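You operate a simulated robot arm through the tools that you are given. There is no shell and no other tool. Be economical: measure what you need, move in short steps, check, and stop when the job is done.

You run a simulated robot arm. Do the job below in one go: nothing can be reset, and whatever is moved stays where it is left.

Task
Take the carton from the lower board of the kit table and leave it on the back of the parts table. Then fetch the red block and set it in the green tray. Then take the 6 mm bag and leave it on the lower shelf of the grey trolley. Then take the red sleeve and leave it in the green bin. Then put one of the long bolts from the steel tray on the yellow tray. Then shut the charge port flap of the leading scooter. Then switch the lamp switch of the leading scooter on. Then push the large printer drawer shut. Then open the small printer drawer. Keep to this order. Set down upright: carton.

The check looks at the end state, three seconds after you hand in, the way a careful person would. Anything else that was tipped, shoved, dropped, spilled or broken makes it a failure.

Robot
A 7-joint arm with a fingered hand on a trunk, on a base that drives. Base frame: it is fixed to the floor where the robot stands at the start and does not move with it; the origin is under the middle of the robot, x ahead of it, y to its left, z up; the surface under the hand at the start is at about z = 90. Lengths are in cm, angles in degrees, forces in N, time in s.
With the tool pointing down near the work surface it reaches from about 34 to 70 cm from the robot's upright axis, wherever it stands. Its first joint turns from -69.0 to 172.0 degrees. Places, roughly: back of the parts table (32x20 cm) [-102, 76, 90]; bag [-100, 400, 150]; carton [50, 0, 50]; charge port flap of the leading scooter [-290, 310, 90]; green bin [50, 325, 25]; green tray (30x19x4 cm) [50, -40, 90]; lamp switch of the leading scooter [-270, 280, 160]; large printer drawer [-420, 340, 10]; long bolt (3x3x6 cm) [-260, 430, 40]; lower shelf of the grey trolley [-290, 820, 40]; red block (7x5x5 cm) [70, 180, 90]; red sleeve (4x4x4 cm) [-80, 560, 60]; small printer drawer [-440, 280, 20]; yellow tray (23x15x3 cm) [-100, 110, 90]. Payload 3.2 kg.
The TCP is the grasp point between the finger pads, 2.6 cm short of the fingertips. In the tool frame z runs along the fingers and y along their closing line. Largest opening 8.8 cm; the body of the gripper starts 3 cm behind the TCP. The gripper is a hand of 5 fingers: y runs from the thumb to the fingers, the wrist lies at [-1.6, -10.8, -17.2] in the tool frame, and closing takes about 1.5 s.
Orientation is told as [roll, pitch, yaw] about the base's x, y, z axes, in that order, counted from this pose: with the fingers straight down and the wrist toward the robot, the tool's x, y and z point along [0, 1, 0], [1, 0, 0] and [0, 0, -1] of the base frame.

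Tools
- The arm moves only by the tool move_arm. Its argument "plan" is a list of rows, each a list of 6 numbers: the shift along the base's x, y, z in units of 500 mm (1.0 is 500 mm), then the turn, a rotation vector about the base's x, y, z in units of 180 degrees (1.0 is 180 degrees). In form: [[tx, ty, tz, wx, wy, wz], ...]. A call has 1 to 10 rows; each row is the pose to reach, as a shift and turn from the pose commanded when the call began. "jaw" is the closure, from 0 (fully open) to 1 (shut), set as the call begins (left out, the last holds). A call with a number of a shift or a turn outside -1 to 1 is refused whole. A row lasts 0.2 s, in which the tool goes at most 5 cm and 8.6 degrees; a call with a longer step from one row to the next is refused whole, and so is a gripper value outside its range. A pose out of reach is approached as far as the arm can. The call stops where the force on the tool passes 40 N (or 10 N more than at its start, if that is more) or the arm is blocked; 0.2 s more then pass. Each finger travels about 7.2 cm/s and halts on what it meets, pressing with about 29 N; the grip force reading is that of the motor and also rises with nothing between the fingers. The clock runs only during rows and for 0.2 s after the last one: add rows that repeat a pose to give the fingers time. It gives the time, the measured TCP pose, the force on the tool (base axes), the opening and the grip force at its end, in the units of the frame above (readings bear some noise), with the torque about the TCP (base axes, N m) and any sound that the robot's microphone picked up.
- Cameras (640 x 400 px; columns grow to the right, rows downward): "scene" is now at [12.78, -2.39, 135.67]; the picture's right is [-0.30, -0.95, -0.00], its down [-0.65, 0.20, -0.73] and it looks along [0.70, -0.22, -0.69] (base axes); focal length 275 px, centre (320, 200). "wrist" rides on the gripper at [6.7, -9.7, -11.7] in the tool frame; the picture's right is [-0.71, 0.33, -0.62], its down [-0.65, -0.65, 0.39] and it looks along [-0.28, 0.68, 0.68] (tool axes); focal length 234 px, centre (320, 200). There is no depth. A picture from a camera that has moved, and an enlarged one, comes with that camera's place and axes in the base frame and with its lens.
- grab_frame(camera): a new picture of that camera. No time passes.
- slide_trunk(by): slides the trunk up (or, below 0, down) by that many cm; the arm and the scene camera ride with it, the base frame stays. It gives what a move gives, with no picture.
- base_move(legs): drives the robot by 1 to 6 legs, each [ahead, left, turn to the left] in cm, cm and degrees, along the robot's own axes; the way and the turn of a leg run together, so that a leg with both is an arc; at most 150 cm and 180 degrees a leg. The arm and the cameras ride along, it lands a little off, and it stops where it bumps. It gives what a move gives.
- preshape(shape): the hand has 5 fingers and takes this shape, open, in about a second: jaw (thumb against the fingers, like two jaws); tri (thumb and two fingers); tip (a fingertip pinch); poke (one finger out to press); point (the index stretched); flat (the hand flat); cup (the hand cupped); fist (a fist). The gripper value then closes the fingers along that shape, each until it touches; the sizes above hold for jaw. It gives what a move gives, with no picture.
- turn_head(pan, tilt): turns the head with the scene camera to pan (to the left, within 86 degrees either way) and tilt (down, from -29 to 69), counted from straight ahead of the robot. It gives what a move gives.
- zoom(camera, box): a new picture of the part [left, top, right, bottom] of that camera's present view, enlarged. No time passes.
- hand_in(): hands the job in; it is judged then, once.

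Go step by step. Nothing tells you exact positions but the pictures and the camera data: compare them with the known pose of the tool, close in by small moves and look again before you grip or let go. The budget is 207 turns and 180 pictures, counting those below and the enlarged ones. Unless the task says otherwise, let go and move clear before handing in.

The tools are called as name(argument=value, ...) on one line, values as JSON. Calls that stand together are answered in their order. move_arm: Moves the arm, as the interface text tells. Its arguments: {"type":"object","properties":{"plan":{"type":"array"},"jaw":{"type":"number"}},"required":["plan"]} The other tools are called the same way: slide_trunk (by) slides the trunk up or down; preshape (shape) gives the hand a shape; base_move (legs) drives the base; turn_head (pan, tilt) turns the head that bears the scene camera; grab_frame (camera) takes a picture; zoom (camera, box) takes an enlarged picture of a part of a camera's view; hand_in () hands the job in.

At the start:

```text
t: 0.0
eef_pos: [41.97, -16.84, 114.15]
orientation: [0.2, -0.1, 0.0]
ft_force: [-0.5, 0.2, 0.6]
moment: [-0.04, 0.03, -0.03]
grip_width: 8.79
grasp_force: 0.0
shape: jaw
trunk travel left (down, up): [-67.5, 16.5]
robot x, y, heading: [0.05, -0.2, 0.1]
head pan, tilt: [-17.4, 43.3]
```

scene: 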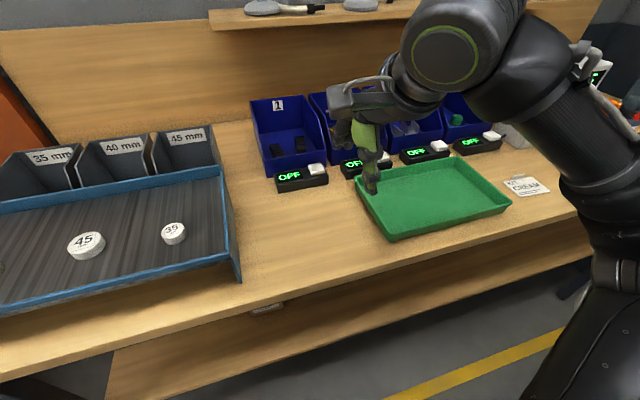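
wrist: 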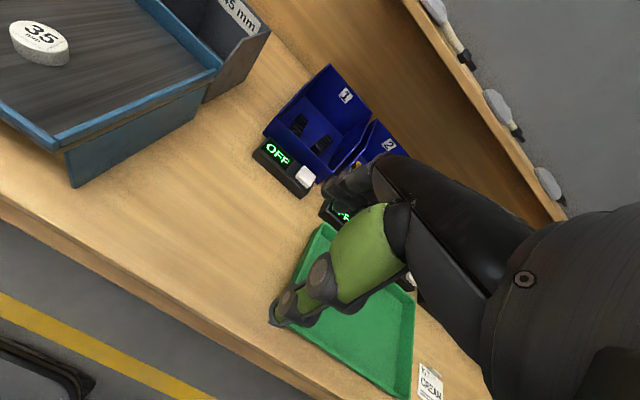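

I see the kit table with the green tray ahead; the carton should be on the lower board beneath it. I'll look straight down-ahead and around first.

turn_head(pan=0, tilt=60)

grab_frame(camera="scene")

```text
t: 0.8
eef_pos: [41.89, -16.79, 114.13]
orientation: [0.1, 0.0, -0.1]
ft_force: [0.7, -0.6, 0.7]
moment: [-0.03, 0.0, 0.03]
grip_width: 8.77
grasp_force: 0.1
shape: jaw
trunk travel left (down, up): [-67.5, 16.5]
robot x, y, heading: [0.11, -0.12, -0.2]
head pan, tilt: [0.0, 60.0]
```

```text
177 pictures are left
camera scene: at [11.56, 0.07, 133.47], right [0.0, -1.0, 0.0], down [-0.87, 0.0, -0.5], along [0.5, 0.0, -0.87], focal length 275 px, centre (320, 200)
```

scene: 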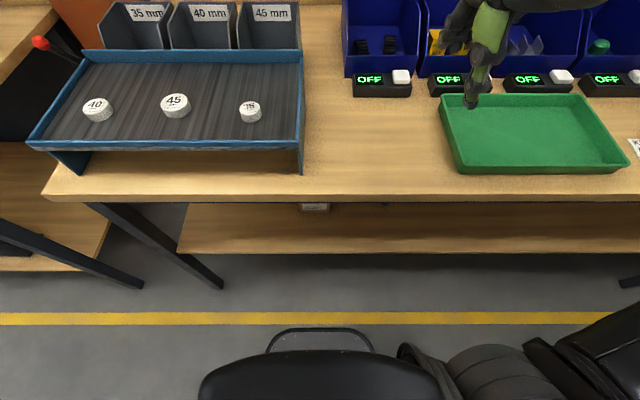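

The carton just peeks out below the tabletop edge (front edge x≈37). I'll survey the surroundings before backing off.

turn_head(pan=86, tilt=25)

grab_frame(camera="scene")

turn_head(pan=35, tilt=25)

grab_frame(camera="scene")

```text
t: 2.4
eef_pos: [41.72, -16.77, 114.08]
orientation: [0.0, 0.0, 0.0]
ft_force: [0.3, 0.1, -0.1]
moment: [0.0, -0.01, 0.04]
grip_width: 8.79
grasp_force: 0.0
shape: jaw
trunk travel left (down, up): [-67.5, 16.5]
robot x, y, heading: [-0.05, 0.12, 0.1]
head pan, tilt: [85.9, 25.0]
```

```text
176 pictures are left
camera scene: at [5.55, 9.27, 138.47], right [1.0, -0.07, 0.0], down [-0.03, -0.42, -0.91], along [0.06, 0.9, -0.42], focal length 275 px, centre (320, 200)
```

scene: 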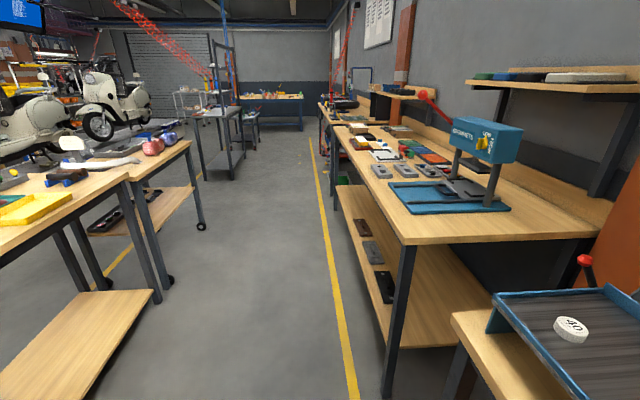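

```text
t: 3.6
eef_pos: [41.9, -16.65, 114.17]
orientation: [0.1, 0.0, 0.0]
ft_force: [0.2, -0.4, 0.5]
moment: [-0.04, 0.0, -0.02]
grip_width: 8.77
grasp_force: 0.0
shape: jaw
trunk travel left (down, up): [-67.5, 16.5]
robot x, y, heading: [-0.05, -0.4, 0.2]
head pan, tilt: [35.0, 25.0]
```

```text
175 pictures are left
camera scene: at [12.43, 5.37, 138.47], right [0.57, -0.82, 0.0], down [-0.35, -0.24, -0.91], along [0.74, 0.52, -0.42], focal length 275 px, centre (320, 200)
```

scene: 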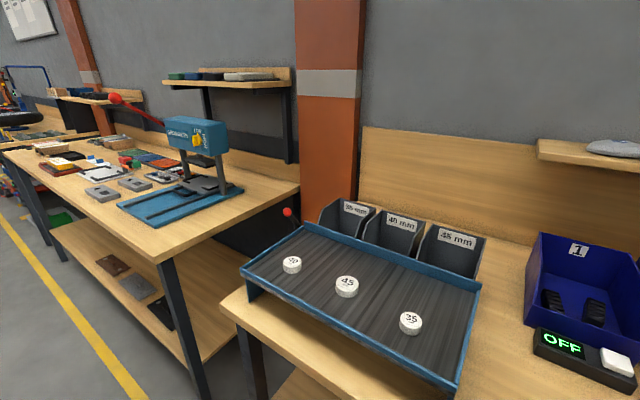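

The aisle runs along y between the kit table (x>37) and the parts table (x<-85). I'll back away from the kit table and lower the trunk to see the carton.

base_move(legs=[[-35, 0, 0]])

turn_head(pan=0, tilt=35)

slide_trunk(by=-40)

grab_frame(camera="scene")

```text
t: 5.9
eef_pos: [6.75, -16.72, 114.21]
orientation: [0.0, 0.0, 0.0]
ft_force: [0.5, -0.3, -0.2]
moment: [0.01, -0.01, -0.06]
grip_width: 8.76
grasp_force: 0.1
shape: jaw
trunk travel left (down, up): [-67.5, 16.5]
robot x, y, heading: [-35.13, -0.5, -0.1]
head pan, tilt: [35.0, 25.0]
```

```text
t: 6.9
eef_pos: [7.06, -16.72, 114.07]
orientation: [0.1, 0.0, 0.0]
ft_force: [-1.2, -0.6, 0.7]
moment: [0.04, 0.02, -0.02]
grip_width: 8.77
grasp_force: 0.0
shape: jaw
trunk travel left (down, up): [-67.5, 16.5]
robot x, y, heading: [-34.94, -0.1, -0.2]
head pan, tilt: [0.0, 35.0]
```

```text
t: 10.7
eef_pos: [6.97, -16.79, 74.2]
orientation: [0.0, 0.1, 0.0]
ft_force: [0.6, -0.4, 0.1]
moment: [0.0, 0.0, 0.02]
grip_width: 8.79
grasp_force: 0.0
shape: jaw
trunk travel left (down, up): [-27.5, 56.5]
robot x, y, heading: [-35.2, 0.08, 0.2]
head pan, tilt: [0.0, 35.0]
```

```text
174 pictures are left
camera scene: at [-21.29, 0.08, 96.9], right [0.0, -1.0, 0.0], down [-0.57, 0.0, -0.82], along [0.82, 0.0, -0.57], focal length 275 px, centre (320, 200)
```

scene: 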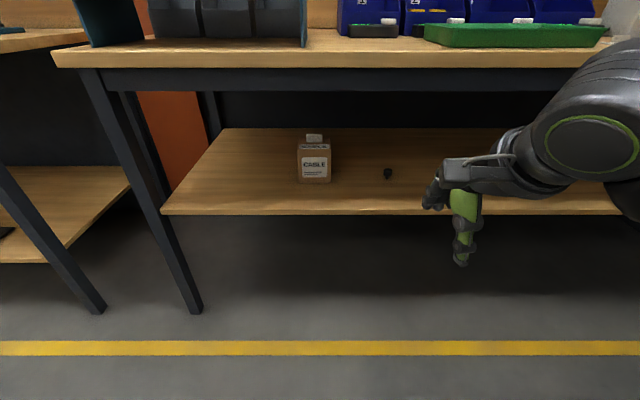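

zoom(camera="scene", box=[260, 100, 420, 200])

grab_frame(camera="wrist")

```text
4.00 times, centred on (340, 150) of scene
camera zoom: at [-21.29, 0.08, 96.9], right [0.0, -1.0, 0.0], down [-0.57, 0.0, -0.82], along [0.82, 0.0, -0.57], focal length 1100 px, centre (240, 400)
```

zoom: 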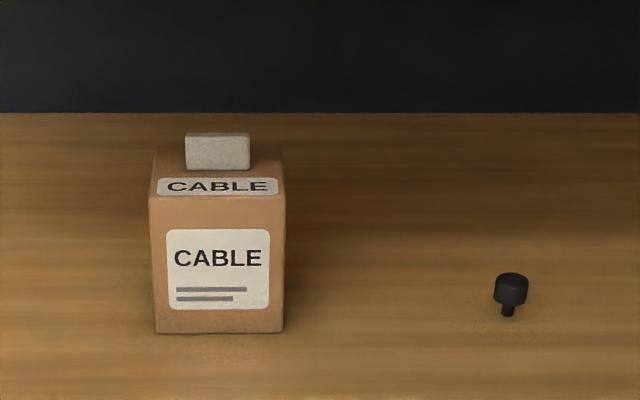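

```text
172 pictures are left
camera wrist: at [-2.82, -9.98, 85.83], right [0.33, -0.71, 0.62], down [-0.65, -0.65, -0.39], along [0.68, -0.28, -0.68], focal length 234 px, centre (320, 200)
```

wrist: 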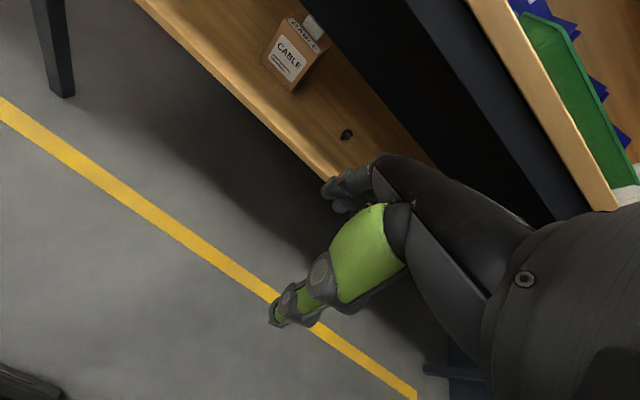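

The carton (≈10.5 cm wide, top at z≈62) carries a grey tab on top, about 5 cm wide and 1.5 cm thick, at roughly x 61, y 2. I'll look closely at the hand shape to choose the grasp.

zoom(camera="wrist", box=[260, 140, 420, 340])

zoom(camera="scene", box=[400, 120, 560, 280])

```text
2.00 times, centred on (340, 240) of wrist
camera zoom: at [-2.82, -9.98, 85.83], right [0.33, -0.71, 0.62], down [-0.65, -0.65, -0.39], along [0.68, -0.28, -0.68], focal length 468 px, centre (280, 120)
```

zoom: 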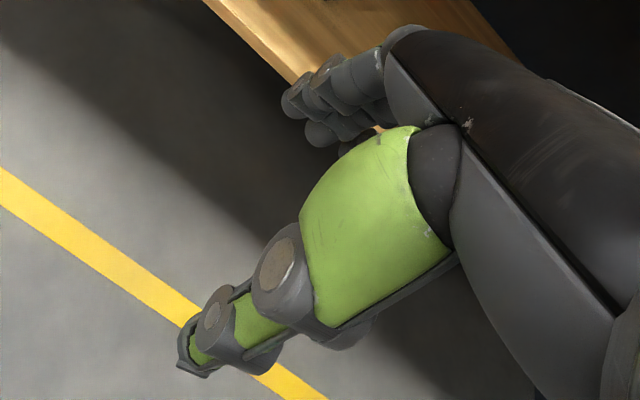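

```text
2.50 times, centred on (480, 200) of scene
camera zoom: at [-21.29, 0.08, 96.9], right [0.0, -1.0, 0.0], down [-0.57, 0.0, -0.82], along [0.82, 0.0, -0.57], focal length 687 px, centre (-80, 200)
```

zoom: 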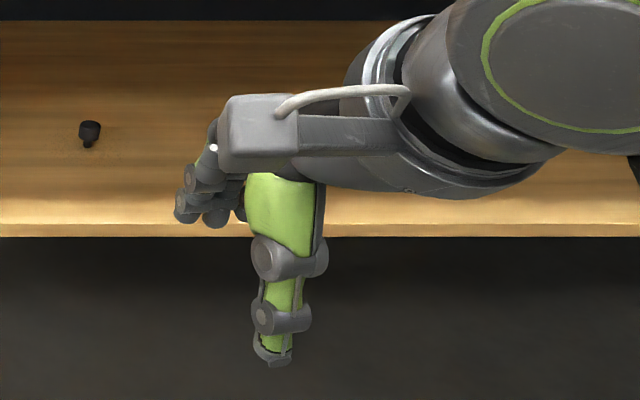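

The tab is the only place narrow enough for the hand. I'll test in free space, with the trunk fully down, how the arm looks when the tool is at tab height.

slide_trunk(by=-22)

move_arm(plan=[[0.03, 0.04, 0.08, 0, 0, 0], [0.06, 0.08, 0.16, 0, 0, 0], [0.09, 0.13, 0.22, 0, 0, 0], [0.12, 0.19, 0.27, 0, 0, 0], [0.15, 0.25, 0.27, 0, 0, 0], [0.18, 0.31, 0.27, 0, 0, 0], [0.22, 0.37, 0.27, 0, 0, 0]])

turn_head(pan=-25, tilt=10)

grab_frame(camera="scene")

```text
t: 13.0
eef_pos: [6.94, -16.81, 52.28]
orientation: [0.1, 0.0, 0.0]
ft_force: [0.1, -0.2, 0.0]
moment: [0.01, -0.04, -0.02]
grip_width: 8.75
grasp_force: 0.0
shape: jaw
trunk travel left (down, up): [-5.5, 78.5]
robot x, y, heading: [-34.9, 0.18, -0.0]
head pan, tilt: [0.0, 35.0]
```

```text
t: 14.6
eef_pos: [17.92, 1.78, 65.5]
orientation: [0.1, 0.0, -0.1]
ft_force: [-1.5, -1.1, 0.3]
moment: [0.03, -0.04, -0.02]
grip_width: 8.79
grasp_force: 0.0
shape: jaw
trunk travel left (down, up): [-5.5, 78.5]
robot x, y, heading: [-34.97, 0.38, 0.3]
head pan, tilt: [0.0, 35.0]
```

```text
t: 15.5
eef_pos: [17.94, 1.84, 65.56]
orientation: [0.1, 0.1, 0.1]
ft_force: [-0.4, -1.4, 0.7]
moment: [0.0, 0.0, -0.02]
grip_width: 8.8
grasp_force: 0.0
shape: jaw
trunk travel left (down, up): [-5.5, 78.5]
robot x, y, heading: [-35.08, 0.05, -0.3]
head pan, tilt: [-25.0, 10.0]
```

```text
169 pictures are left
camera scene: at [-21.67, -3.83, 78.9], right [-0.42, -0.91, 0.0], down [-0.16, 0.07, -0.98], along [0.89, -0.42, -0.17], focal length 275 px, centre (320, 200)
```

scene: 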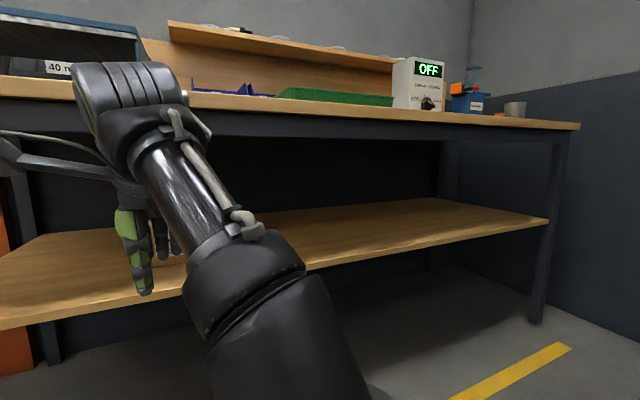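

With the trunk low the forearm comes from below, so the wrist needs only modest clearance. I'll pitch the tool about 20° forward, raise it a little and re-measure the carton from this lower viewpoint.

move_arm(plan=[[0, 0, 0.02, 0, -0.037, 0], [0, 0, 0.04, 0, -0.074, 0], [0, 0, 0.06, 0, -0.111, 0], [0, 0, 0.07, 0, -0.111, 0]])

turn_head(pan=0, tilt=10)

grab_frame(camera="scene")

grab_frame(camera="wrist")

```text
t: 16.5
eef_pos: [17.99, 1.64, 69.18]
orientation: [0.2, -20.0, -0.2]
ft_force: [0.2, 0.6, -0.4]
moment: [-0.03, -0.01, 0.0]
grip_width: 8.8
grasp_force: 0.0
shape: jaw
trunk travel left (down, up): [-5.5, 78.5]
robot x, y, heading: [-35.08, 0.02, 0.1]
head pan, tilt: [-25.0, 10.0]
```

```text
t: 17.4
eef_pos: [18.02, 1.73, 69.12]
orientation: [0.0, -20.0, 0.1]
ft_force: [-0.9, -0.2, -0.5]
moment: [0.02, 0.0, 0.0]
grip_width: 8.78
grasp_force: 0.0
shape: jaw
trunk travel left (down, up): [-5.5, 78.5]
robot x, y, heading: [-35.36, 0.48, 0.1]
head pan, tilt: [0.0, 10.0]
```

```text
168 pictures are left
camera scene: at [-20.8, 0.08, 78.91], right [0.0, -1.0, 0.0], down [-0.17, 0.0, -0.98], along [0.98, 0.0, -0.17], focal length 275 px, centre (320, 200)
```

scene: 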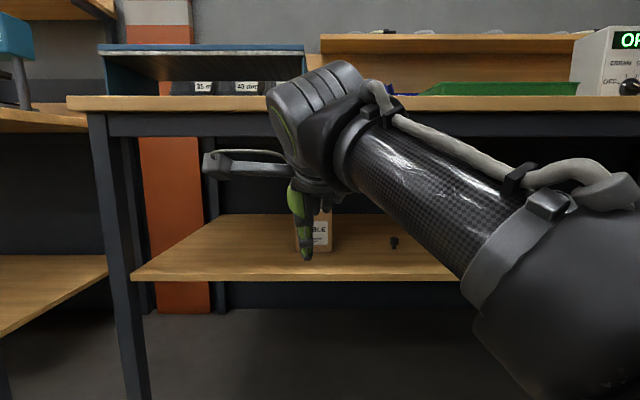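

```text
167 pictures are left
camera wrist: at [4.88, 8.46, 76.78], right [0.1, -0.71, 0.7], down [-0.48, -0.65, -0.59], along [0.87, -0.28, -0.41], focal length 234 px, centre (320, 200)
```

wrist: 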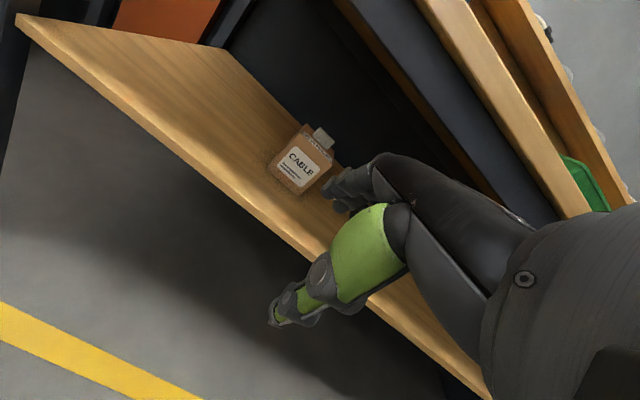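

Wrist clearance under the apron (z≈82) demands a bit more tilt. I'll zoom the wrist view to triangulate the tab.

zoom(camera="wrist", box=[250, 110, 370, 210])

```text
4.00 times, centred on (310, 160) of wrist
camera zoom: at [4.88, 8.46, 76.78], right [0.1, -0.71, 0.7], down [-0.48, -0.65, -0.59], along [0.87, -0.28, -0.41], focal length 937 px, centre (360, 360)
```

zoom: 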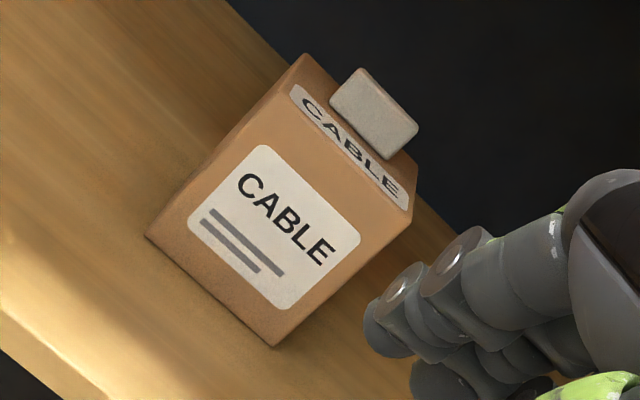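

Tab: front face x≈61.3, back ≈62.5, y −0.8…4.3, z 61.8–64.3. I'll pitch to −35°, half-close, and drive in until short of the carton.

move_arm(plan=[[0, 0, -0.01, 0, -0.04, 0], [0, 0, -0.03, 0, -0.083, 0], [0, 0, -0.05, 0, -0.083, 0], [0, 0, -0.05, 0, -0.083, 0]], jaw=0.43)

base_move(legs=[[31, 0, 0]])

grab_frame(camera="scene")

grab_frame(camera="wrist")

```text
t: 18.4
eef_pos: [17.92, 1.57, 66.55]
orientation: [0.2, -34.8, 0.0]
ft_force: [0.4, 0.2, 0.1]
moment: [0.0, 0.03, 0.02]
grip_width: 5.06
grasp_force: 0.1
shape: jaw
trunk travel left (down, up): [-5.5, 78.5]
robot x, y, heading: [-35.39, 0.06, 0.2]
head pan, tilt: [0.0, 10.0]
```

```text
t: 20.5
eef_pos: [48.32, 1.75, 66.59]
orientation: [0.1, -34.9, 0.0]
ft_force: [0.1, 0.3, 0.2]
moment: [-0.01, 0.02, -0.02]
grip_width: 5.06
grasp_force: 0.0
shape: jaw
trunk travel left (down, up): [-5.5, 78.5]
robot x, y, heading: [-4.37, 0.11, 0.1]
head pan, tilt: [0.0, 10.0]
```

```text
165 pictures are left
camera scene: at [9.65, 0.13, 78.91], right [0.0, -1.0, 0.0], down [-0.17, 0.0, -0.98], along [0.98, 0.0, -0.17], focal length 275 px, centre (320, 200)
```

scene: 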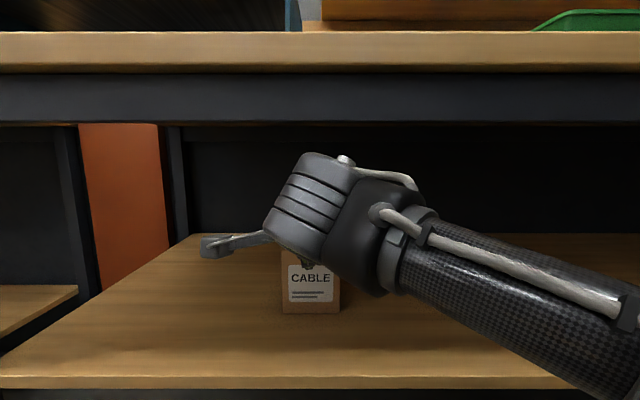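

```text
164 pictures are left
camera wrist: at [33.65, 8.47, 70.53], right [-0.08, -0.71, 0.7], down [-0.31, -0.65, -0.69], along [0.95, -0.28, -0.17], focal length 234 px, centre (320, 200)
```

wrist: 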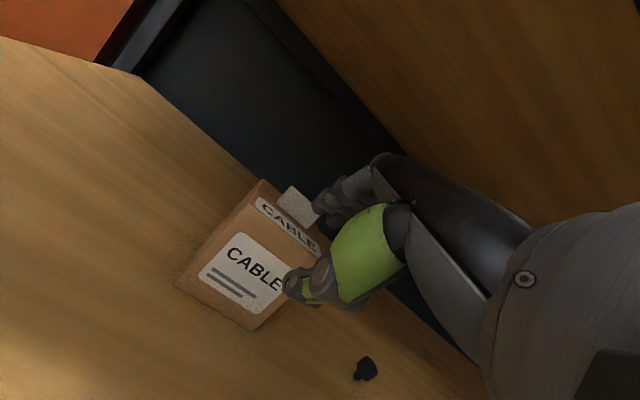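

Good clearance. Zooming on the tab to refine before advancing.

zoom(camera="wrist", box=[220, 160, 380, 340])

```text
2.22 times, centred on (300, 250) of wrist
camera zoom: at [33.65, 8.47, 70.53], right [-0.08, -0.71, 0.7], down [-0.31, -0.65, -0.69], along [0.95, -0.28, -0.17], focal length 520 px, centre (364, 89)
```

zoom: 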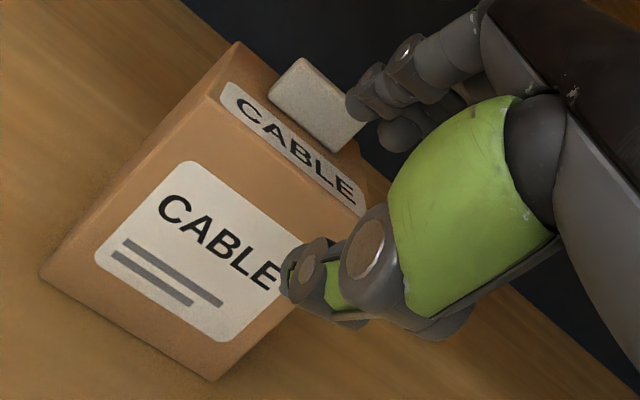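

Geometry confirmed. Advance over the tab at z 66.6, then check.

move_arm(plan=[[0.06, 0, 0.003, 0, 0, 0], [0.12, 0, 0.003, 0, 0, 0], [0.18, 0, 0.003, 0, 0, 0], [0.22, 0, 0.003, 0, 0, 0], [0.244, 0, 0.003, 0, 0, 0]])

grab_frame(camera="wrist")

grab_frame(camera="scene")

```text
t: 21.7
eef_pos: [60.44, 1.77, 66.87]
orientation: [0.1, -34.9, 0.1]
ft_force: [-0.1, -0.4, 0.0]
moment: [0.01, 0.03, 0.0]
grip_width: 5.09
grasp_force: 0.0
shape: jaw
trunk travel left (down, up): [-5.5, 78.5]
robot x, y, heading: [-4.61, -0.0, 0.2]
head pan, tilt: [0.0, 10.0]
```

```text
162 pictures are left
camera wrist: at [45.79, 8.52, 70.8], right [-0.08, -0.71, 0.7], down [-0.31, -0.65, -0.69], along [0.95, -0.28, -0.17], focal length 234 px, centre (320, 200)
```

wrist: 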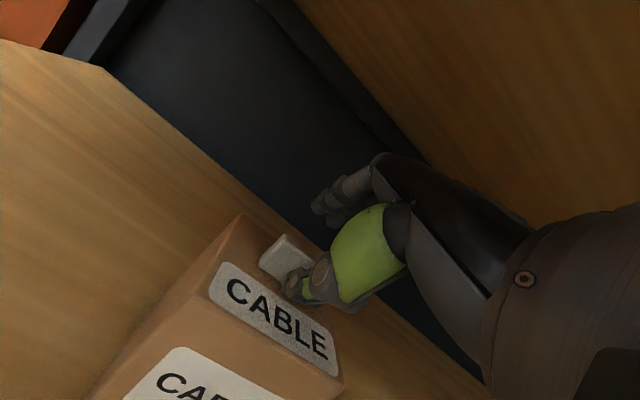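

```text
161 pictures are left
camera scene: at [9.64, 0.13, 78.91], right [0.0, -1.0, 0.0], down [-0.17, 0.0, -0.98], along [0.98, 0.0, -0.17], focal length 275 px, centre (320, 200)
```

scene: 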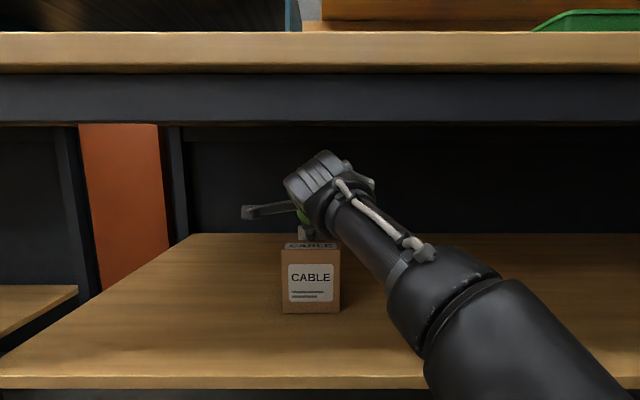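

The hand straddles the tab with headroom to spare, so I'll straighten to about −12° pitch and lower around the tab.

move_arm(plan=[[0.006, 0, 0, 0, 0.043, 0], [0.012, 0, 0, 0, 0.086, 0], [0.018, 0, 0, 0, 0.127, 0], [0.018, 0, -0.014, 0, 0.127, 0], [0.018, 0, -0.027, 0, 0.127, 0]])

grab_frame(camera="wrist")

zoom(camera="scene", box=[200, 100, 520, 320])

```text
t: 22.5
eef_pos: [58.51, 0.36, 63.82]
orientation: [1.2, -16.4, -0.1]
ft_force: [9.3, 0.1, 24.8]
moment: [-0.09, -0.59, -0.04]
grip_width: 3.6
grasp_force: 21.1
shape: jaw
out of reach, approached as far as the arm can: row 2, 3, 4
trunk travel left (down, up): [-5.5, 78.5]
robot x, y, heading: [-4.71, -0.31, 0.2]
head pan, tilt: [0.0, 10.0]
stopped in row 4: the force on the tool passed its limit at 57 N (the readings are from after the stop); the commanded pose is now the measured one
```

```text
160 pictures are left
camera wrist: at [45.85, 7.04, 72.44], right [0.15, -0.72, 0.68], down [-0.52, -0.64, -0.57], along [0.84, -0.27, -0.47], focal length 234 px, centre (320, 200)
```

wrist: 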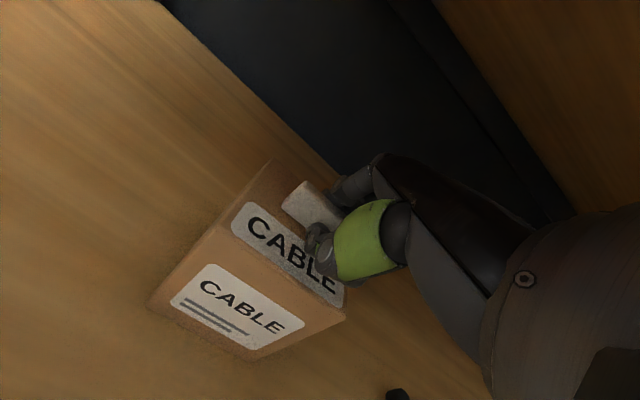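

```text
1.82 times, centred on (360, 210) of scene
camera zoom: at [9.47, 0.16, 78.97], right [0.0, -1.0, 0.0], down [-0.17, 0.0, -0.99], along [0.99, 0.0, -0.17], focal length 500 px, centre (247, 182)
```

zoom: 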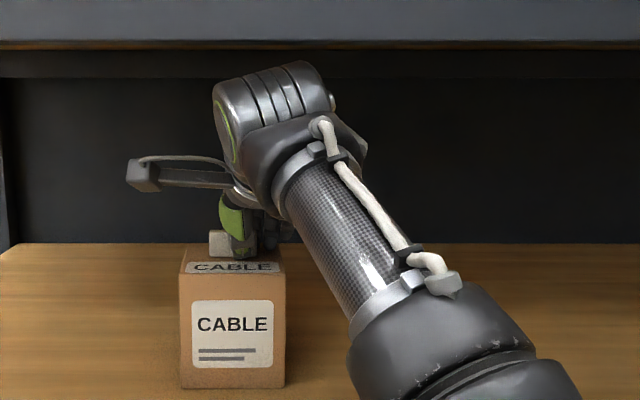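

The arm ran out of reach there and sagged onto the carton top. I'll lift off gently first and check the carton.

move_arm(plan=[[0.0, 0, 0.02, 0, -0.02, 0], [0.01, 0.02, 0.05, 0, -0.05, 0], [0.01, 0.026, 0.07, 0, -0.08, 0]], jaw=0.43)

grab_frame(camera="wrist")

zoom(camera="scene", box=[200, 100, 520, 320])

```text
t: 23.3
eef_pos: [58.89, 1.74, 66.53]
orientation: [1.1, -29.3, 0.1]
ft_force: [0.1, -0.4, -0.6]
moment: [-0.04, 0.04, -0.01]
grip_width: 2.68
grasp_force: 28.8
shape: jaw
trunk travel left (down, up): [-5.5, 78.5]
robot x, y, heading: [-4.73, 0.04, 0.2]
head pan, tilt: [0.0, 10.0]
```

```text
158 pictures are left
camera wrist: at [44.75, 8.42, 71.95], right [-0.01, -0.72, 0.7], down [-0.37, -0.64, -0.67], along [0.93, -0.27, -0.26], focal length 234 px, centre (320, 200)
```

wrist: 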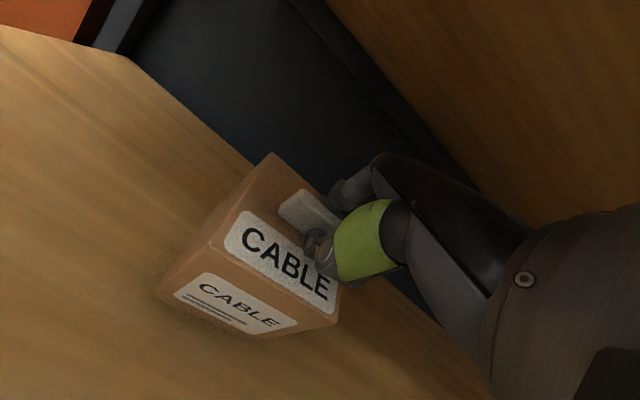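

```text
1.82 times, centred on (360, 210) of scene
camera zoom: at [9.69, 0.15, 78.89], right [0.0, -1.0, 0.0], down [-0.17, 0.0, -0.98], along [0.98, 0.0, -0.17], focal length 500 px, centre (247, 182)
```

zoom: 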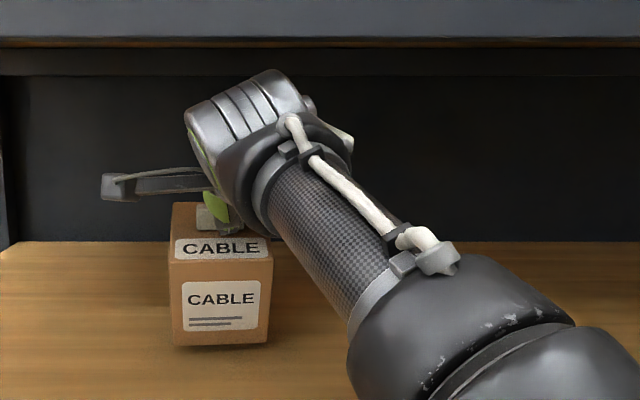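

Surprisingly the hand already holds the tab (the carton is lifted and leaning). I'll close fully to secure it before anything else.

move_arm(plan=[[0, 0, 0, 0, 0, 0], [0, 0, 0, 0, 0, 0], [0, 0, 0, 0, 0, 0], [0, 0, 0, 0, 0, 0], [0, 0, 0, 0, 0, 0]], jaw=1)

grab_frame(camera="wrist")

zoom(camera="scene", box=[200, 100, 520, 320])

```text
t: 24.5
eef_pos: [59.0, 1.9, 66.63]
orientation: [0.9, -29.4, 0.2]
ft_force: [0.0, 0.9, 0.3]
moment: [-0.02, 0.06, 0.0]
grip_width: 2.64
grasp_force: 29.0
shape: jaw
trunk travel left (down, up): [-5.5, 78.5]
robot x, y, heading: [-4.45, 0.03, 0.1]
head pan, tilt: [0.0, 10.0]
```

```text
156 pictures are left
camera wrist: at [44.72, 8.4, 72.05], right [-0.01, -0.72, 0.7], down [-0.37, -0.64, -0.67], along [0.93, -0.27, -0.26], focal length 234 px, centre (320, 200)
```

wrist: 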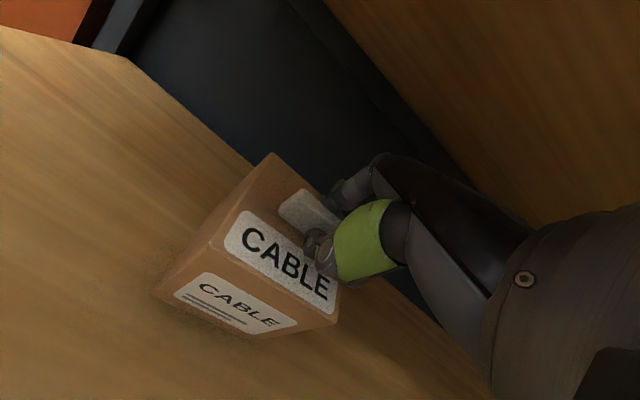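

```text
1.82 times, centred on (360, 210) of scene
camera zoom: at [9.68, 0.14, 78.91], right [0.0, -1.0, 0.0], down [-0.17, 0.0, -0.98], along [0.98, 0.0, -0.17], focal length 500 px, centre (247, 182)
```

zoom: 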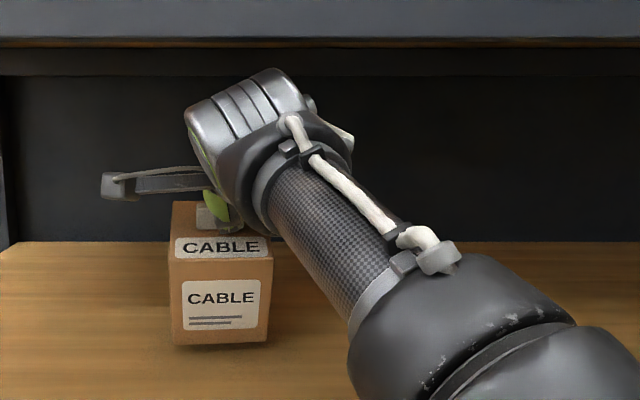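

The carton hangs about 3 cm clear of the board. I'll back straight out.

base_move(legs=[[-38, 0, 0]])

grab_frame(camera="wrist")

grab_frame(camera="scene")

```text
t: 26.8
eef_pos: [23.13, 2.14, 66.46]
orientation: [1.0, -29.4, 0.6]
ft_force: [-0.6, 0.1, -1.4]
moment: [-0.01, 0.05, -0.02]
grip_width: 2.64
grasp_force: 29.2
shape: jaw
trunk travel left (down, up): [-5.5, 78.5]
robot x, y, heading: [-40.07, -0.38, 0.2]
head pan, tilt: [0.0, 10.0]
stopped in leg 1: the robot was blocked; the commanded pose is now the measured one
```

```text
154 pictures are left
camera wrist: at [8.81, 8.59, 72.01], right [0.0, -0.72, 0.7], down [-0.37, -0.65, -0.67], along [0.93, -0.26, -0.26], focal length 234 px, centre (320, 200)
```

wrist: 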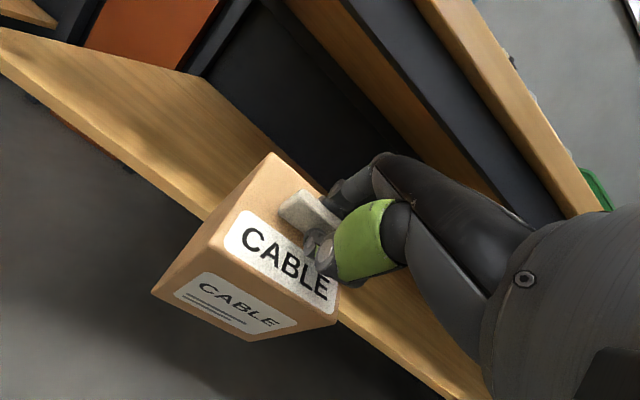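

```text
153 pictures are left
camera scene: at [-26.18, 0.08, 78.91], right [0.01, -1.0, 0.0], down [-0.17, 0.0, -0.98], along [0.98, 0.01, -0.17], focal length 275 px, centre (320, 200)
```

scene: 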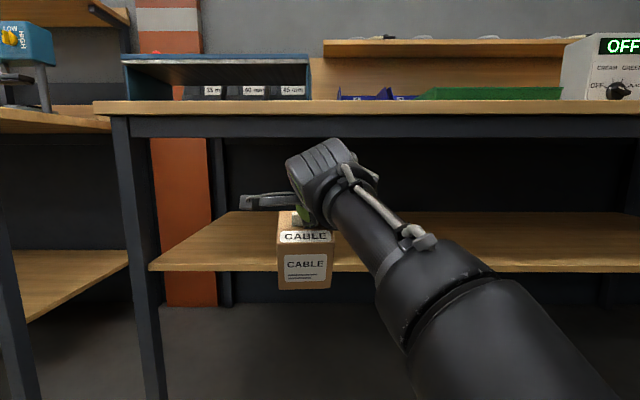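

The carton is out, and I touched something behind at x≈-40. I'll come forward 2 cm, straighten the tool and raise the trunk.

base_move(legs=[[2, 0, 0]])

move_arm(plan=[[-0.02, 0, 0.0, -0.002, 0.041, 0], [-0.04, 0, 0, -0.004, 0.082, 0], [-0.06, 0, 0, -0.005, 0.123, 0], [-0.08, 0, 0, -0.005, 0.163, 0]])

slide_trunk(by=62)

turn_head(pan=0, tilt=35)

grab_frame(camera="scene")

grab_frame(camera="wrist")

```text
t: 27.6
eef_pos: [24.98, 2.12, 66.67]
orientation: [1.0, -29.5, 0.6]
ft_force: [-0.6, 0.5, -1.5]
moment: [0.0, 0.06, -0.01]
grip_width: 2.64
grasp_force: 29.1
shape: jaw
trunk travel left (down, up): [-5.5, 78.5]
robot x, y, heading: [-38.6, -0.03, 0.3]
head pan, tilt: [0.0, 10.0]
```

```text
t: 28.6
eef_pos: [18.43, 2.55, 63.99]
orientation: [0.3, -5.0, 0.7]
ft_force: [-0.6, -0.3, -1.3]
moment: [0.01, 0.0, 0.02]
grip_width: 2.61
grasp_force: 28.9
shape: jaw
out of reach, approached as far as the arm can: row 2, 3, 4
trunk travel left (down, up): [-5.5, 78.5]
robot x, y, heading: [-38.04, 0.16, 0.6]
head pan, tilt: [0.0, 10.0]
```

```text
refused: 62 is not a number from -40 to 40
```

```text
t: 29.5
eef_pos: [18.47, 2.7, 63.97]
orientation: [0.3, -5.1, 0.7]
ft_force: [0.3, -0.8, -1.2]
moment: [-0.01, 0.0, 0.0]
grip_width: 2.61
grasp_force: 28.6
shape: jaw
trunk travel left (down, up): [-5.5, 78.5]
robot x, y, heading: [-38.43, -0.01, 0.7]
head pan, tilt: [0.0, 35.0]
```

```text
152 pictures are left
camera scene: at [-24.74, 0.09, 74.9], right [0.01, -1.0, 0.0], down [-0.57, -0.01, -0.82], along [0.82, 0.01, -0.57], focal length 275 px, centre (320, 200)
```

scene: 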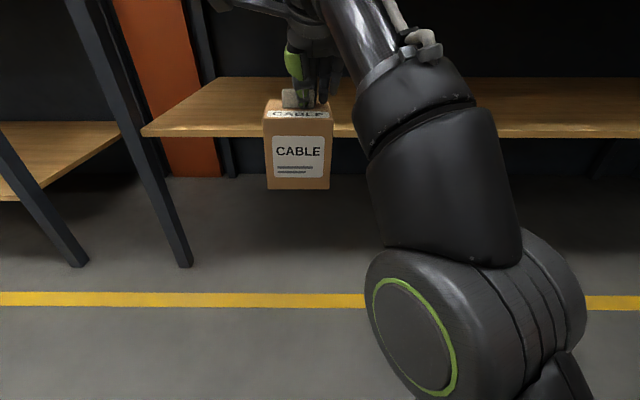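

```text
151 pictures are left
camera wrist: at [7.67, 9.26, 74.83], right [0.28, -0.71, 0.65], down [-0.61, -0.65, -0.45], along [0.74, -0.27, -0.62], focal length 234 px, centre (320, 200)
```

wrist: 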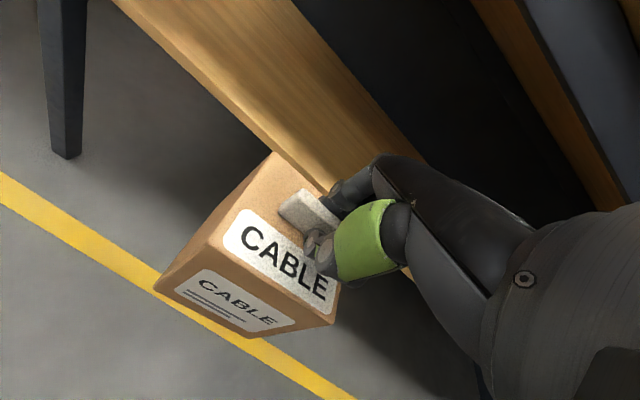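

Carton is solidly held and nearly upright. Raising the trunk.

slide_trunk(by=40)

slide_trunk(by=22)

move_arm(plan=[[-0.06, -0.04, 0.04, 0, 0.014, 0], [-0.12, -0.08, 0.06, 0, 0.028, 0]])

turn_head(pan=86, tilt=30)

grab_frame(camera="scene")

turn_head(pan=0, tilt=20)

grab_frame(camera="scene")

```text
t: 33.3
eef_pos: [18.54, 2.62, 104.06]
orientation: [0.3, -5.1, 0.6]
ft_force: [-0.1, 0.6, -1.3]
moment: [0.0, 0.02, 0.0]
grip_width: 2.61
grasp_force: 28.9
shape: jaw
trunk travel left (down, up): [-45.5, 38.5]
robot x, y, heading: [-38.17, -0.38, 0.3]
head pan, tilt: [0.0, 35.0]
```

```text
t: 35.7
eef_pos: [18.51, 2.53, 126.0]
orientation: [0.3, -5.1, 0.6]
ft_force: [0.1, -0.5, -1.7]
moment: [0.02, 0.01, 0.0]
grip_width: 2.6
grasp_force: 29.0
shape: jaw
trunk travel left (down, up): [-67.5, 16.5]
robot x, y, heading: [-38.5, -0.2, 0.5]
head pan, tilt: [0.0, 35.0]
```

```text
t: 36.3
eef_pos: [12.54, -1.49, 129.01]
orientation: [0.4, -0.1, 0.6]
ft_force: [-0.4, 0.5, -1.0]
moment: [-0.01, -0.02, 0.0]
grip_width: 2.6
grasp_force: 28.8
shape: jaw
trunk travel left (down, up): [-67.5, 16.5]
robot x, y, heading: [-38.45, -0.25, 0.4]
head pan, tilt: [0.0, 35.0]
```

```text
t: 37.9
eef_pos: [12.72, -1.41, 128.88]
orientation: [0.3, -0.1, 0.6]
ft_force: [-0.3, 0.5, -0.3]
moment: [-0.04, 0.04, 0.02]
grip_width: 2.6
grasp_force: 29.0
shape: jaw
trunk travel left (down, up): [-67.5, 16.5]
robot x, y, heading: [-38.16, -0.31, 0.2]
head pan, tilt: [85.9, 30.0]
```

```text
150 pictures are left
camera scene: at [-32.96, 9.04, 137.67], right [1.0, -0.06, 0.0], down [-0.03, -0.5, -0.87], along [0.05, 0.86, -0.5], focal length 275 px, centre (320, 200)
```

scene: 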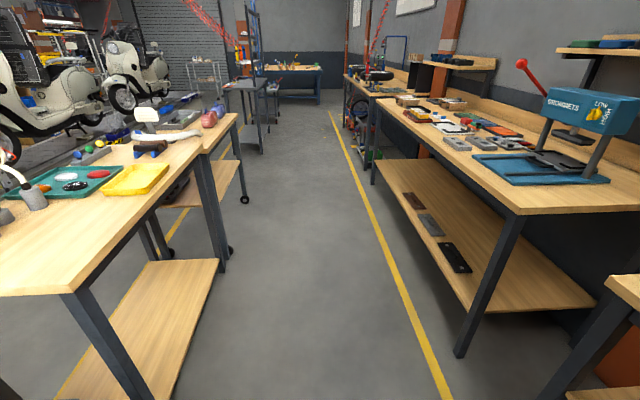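

```text
t: 39.5
eef_pos: [12.67, -1.42, 128.89]
orientation: [0.3, -0.1, 0.5]
ft_force: [-0.1, -0.8, -1.6]
moment: [-0.02, 0.03, -0.01]
grip_width: 2.6
grasp_force: 29.2
shape: jaw
trunk travel left (down, up): [-67.5, 16.5]
robot x, y, heading: [-38.49, -0.18, 0.6]
head pan, tilt: [0.0, 20.0]
```

```text
149 pictures are left
camera scene: at [-24.22, 0.1, 139.28], right [0.01, -1.0, 0.0], down [-0.34, 0.0, -0.94], along [0.94, 0.01, -0.34], focal length 275 px, centre (320, 200)
```

scene: 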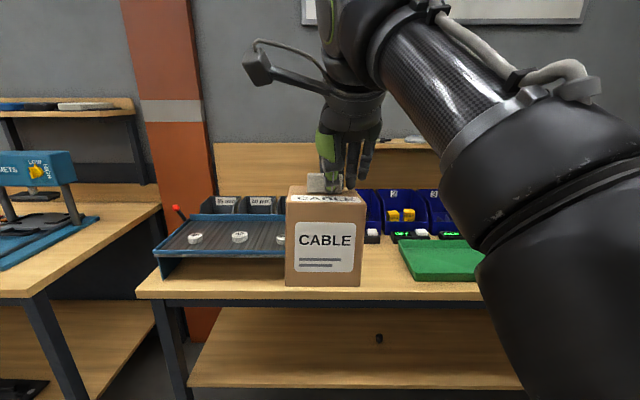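

The carton hangs upright from the hand. The parts table's aisle edge is x≈-86, its near end y≈55; the free area around (-102,76) is empty. I'll strafe down the aisle and turn to face it.

base_move(legs=[[4, 0, 0], [0, 76, 0]])

base_move(legs=[[0, 0, 90]])

turn_head(pan=60, tilt=35)

grab_frame(camera="scene")

```text
t: 44.2
eef_pos: [16.22, 76.6, 128.83]
orientation: [0.3, -0.1, 0.3]
ft_force: [-0.6, 0.4, -0.8]
moment: [-0.06, 0.01, -0.02]
grip_width: 2.6
grasp_force: 28.9
shape: jaw
trunk travel left (down, up): [-67.5, 16.5]
robot x, y, heading: [-34.87, 78.25, 0.1]
head pan, tilt: [0.0, 20.0]
```

```text
t: 48.4
eef_pos: [-33.94, 129.16, 128.89]
orientation: [0.4, -0.1, 91.1]
ft_force: [-0.1, 0.7, -0.4]
moment: [0.02, -0.03, -0.02]
grip_width: 2.58
grasp_force: 28.7
shape: jaw
trunk travel left (down, up): [-67.5, 16.5]
robot x, y, heading: [-34.91, 78.03, 90.7]
head pan, tilt: [0.0, 20.0]
```

```text
t: 49.7
eef_pos: [-33.89, 129.29, 128.93]
orientation: [0.3, -0.1, 91.0]
ft_force: [0.1, -0.2, -0.5]
moment: [0.06, 0.01, 0.0]
grip_width: 2.6
grasp_force: 28.9
shape: jaw
trunk travel left (down, up): [-67.5, 16.5]
robot x, y, heading: [-34.8, 78.16, 91.1]
head pan, tilt: [60.0, 35.0]
```

```text
148 pictures are left
camera scene: at [-42.74, 87.55, 136.9], right [0.49, 0.87, 0.0], down [0.5, -0.28, -0.82], along [-0.72, 0.4, -0.57], focal length 275 px, centre (320, 200)
```

scene: 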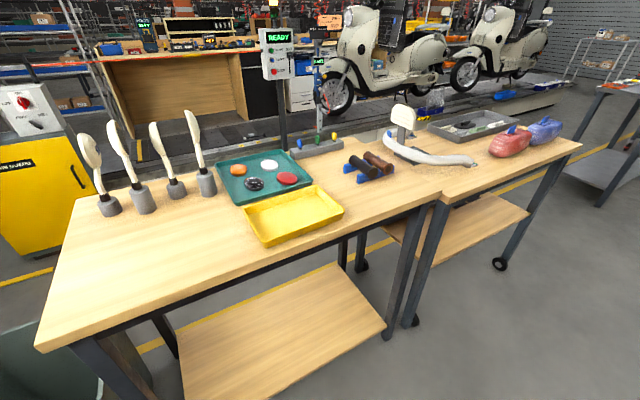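

Area near (-100,76) is free; standing tools are at x≈-122. Turning to face the table.

base_move(legs=[[0, 0, 89]])

turn_head(pan=0, tilt=45)

grab_frame(camera="scene")

grab_frame(camera="wrist")

```text
t: 53.8
eef_pos: [-85.85, 81.87, 128.93]
orientation: [0.3, -0.1, 177.9]
ft_force: [-0.2, -0.4, -1.8]
moment: [0.02, 0.0, -0.01]
grip_width: 2.54
grasp_force: 28.8
shape: jaw
trunk travel left (down, up): [-67.5, 16.5]
robot x, y, heading: [-34.67, 78.24, 177.7]
head pan, tilt: [60.0, 35.0]
```

```text
t: 55.1
eef_pos: [-85.84, 81.93, 128.98]
orientation: [0.3, -0.2, 177.9]
ft_force: [0.1, 1.2, -1.7]
moment: [0.02, 0.03, -0.01]
grip_width: 2.58
grasp_force: 28.5
shape: jaw
trunk travel left (down, up): [-67.5, 16.5]
robot x, y, heading: [-34.95, 78.17, 177.7]
head pan, tilt: [0.0, 45.0]
```

```text
147 pictures are left
camera scene: at [-48.14, 78.73, 135.41], right [0.04, 1.0, 0.0], down [0.71, -0.03, -0.71], along [-0.71, 0.03, -0.71], focal length 275 px, centre (320, 200)
```

scene: 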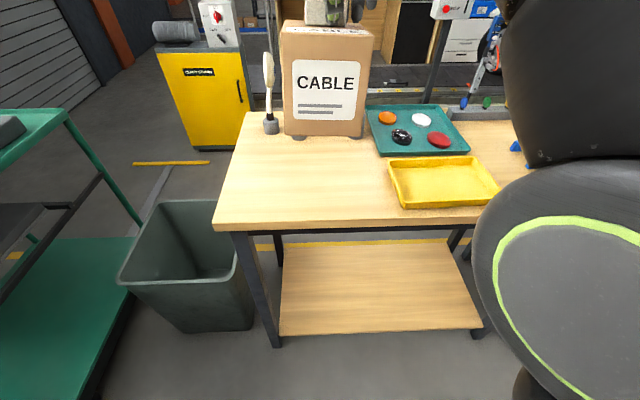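

```text
146 pictures are left
camera wrist: at [-76.31, 75.07, 140.6], right [-0.3, 0.72, 0.62], down [0.68, 0.62, -0.39], along [-0.67, 0.3, -0.68], focal length 234 px, centre (320, 200)
```

wrist: 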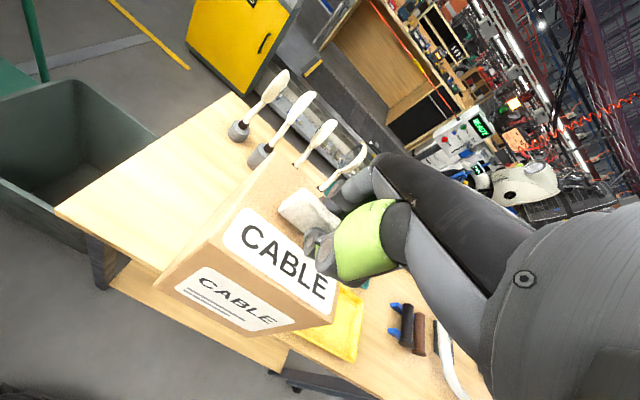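

I'll check the carton's uprightness in close-up before lowering.

zoom(camera="scene", box=[250, 0, 410, 160])

zoom(camera="wrist", box=[140, 130, 380, 350])

```text
2.50 times, centred on (330, 80) of scene
camera zoom: at [-48.14, 78.73, 135.41], right [0.04, 1.0, 0.0], down [0.71, -0.03, -0.71], along [-0.71, 0.03, -0.71], focal length 687 px, centre (295, 500)
```

zoom: 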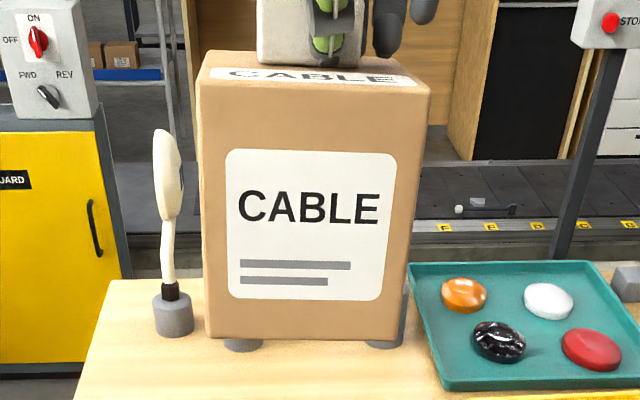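

```text
1.82 times, centred on (260, 240) of wrist
camera zoom: at [-76.31, 75.07, 140.6], right [-0.3, 0.72, 0.62], down [0.68, 0.62, -0.39], along [-0.67, 0.3, -0.68], focal length 426 px, centre (429, 127)
```

zoom: 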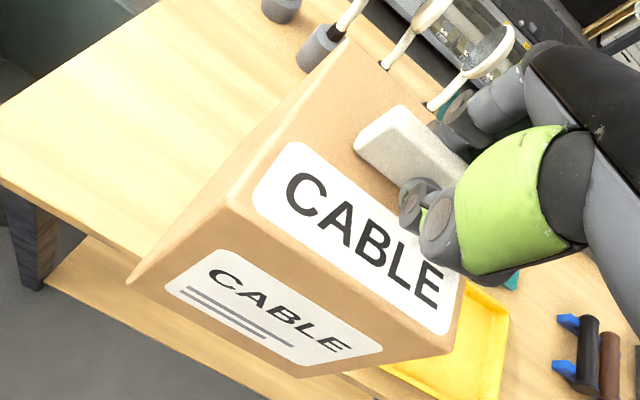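

From the corner geometry the carton leans about 15° away at tool pitch 0, matching the pitch at which it was gripped. I'll pitch the tool by that amount, drive in 10 cm and re-check.

base_move(legs=[[9, 0, 2]])

move_arm(plan=[[0, -0.03, -0.04, 0.0, 0.045, 0], [-0.03, -0.06, -0.08, 0.0, 0.089, 0], [-0.06, -0.08, -0.12, 0.0, 0.089, 0]])

zoom(camera="scene", box=[200, 0, 440, 200])

grab_frame(camera="wrist")

```text
t: 56.2
eef_pos: [-94.75, 80.09, 128.86]
orientation: [0.4, 0.0, -179.9]
ft_force: [-0.1, -0.2, -2.0]
moment: [0.03, -0.04, 0.01]
grip_width: 2.56
grasp_force: 28.9
shape: jaw
trunk travel left (down, up): [-67.5, 16.5]
robot x, y, heading: [-43.74, 78.48, 179.8]
head pan, tilt: [0.0, 45.0]
```

```text
t: 57.0
eef_pos: [-97.75, 76.07, 123.24]
orientation: [0.3, -16.2, -179.8]
ft_force: [-0.9, -0.5, -0.6]
moment: [0.03, -0.07, -0.02]
grip_width: 2.53
grasp_force: 29.2
shape: jaw
trunk travel left (down, up): [-67.5, 16.5]
robot x, y, heading: [-43.51, 78.23, 180.1]
head pan, tilt: [0.0, 45.0]
```

```text
2.00 times, centred on (320, 100) of scene
camera zoom: at [-57.0, 78.27, 135.41], right [0.0, 1.0, 0.0], down [0.71, 0.0, -0.71], along [-0.71, 0.0, -0.71], focal length 550 px, centre (320, 400)
```

zoom: 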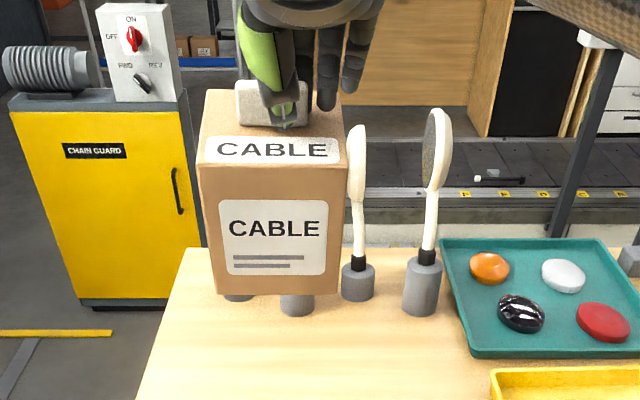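

```text
142 pictures are left
camera wrist: at [-85.09, 69.51, 131.8], right [-0.15, 0.71, 0.69], down [0.52, 0.65, -0.56], along [-0.84, 0.27, -0.46], focal length 234 px, centre (320, 200)
```

wrist: 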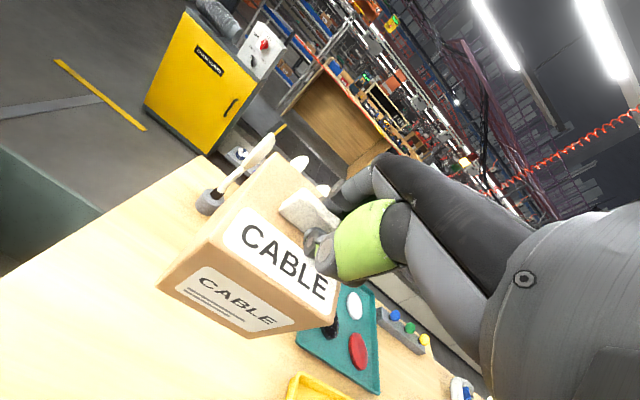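

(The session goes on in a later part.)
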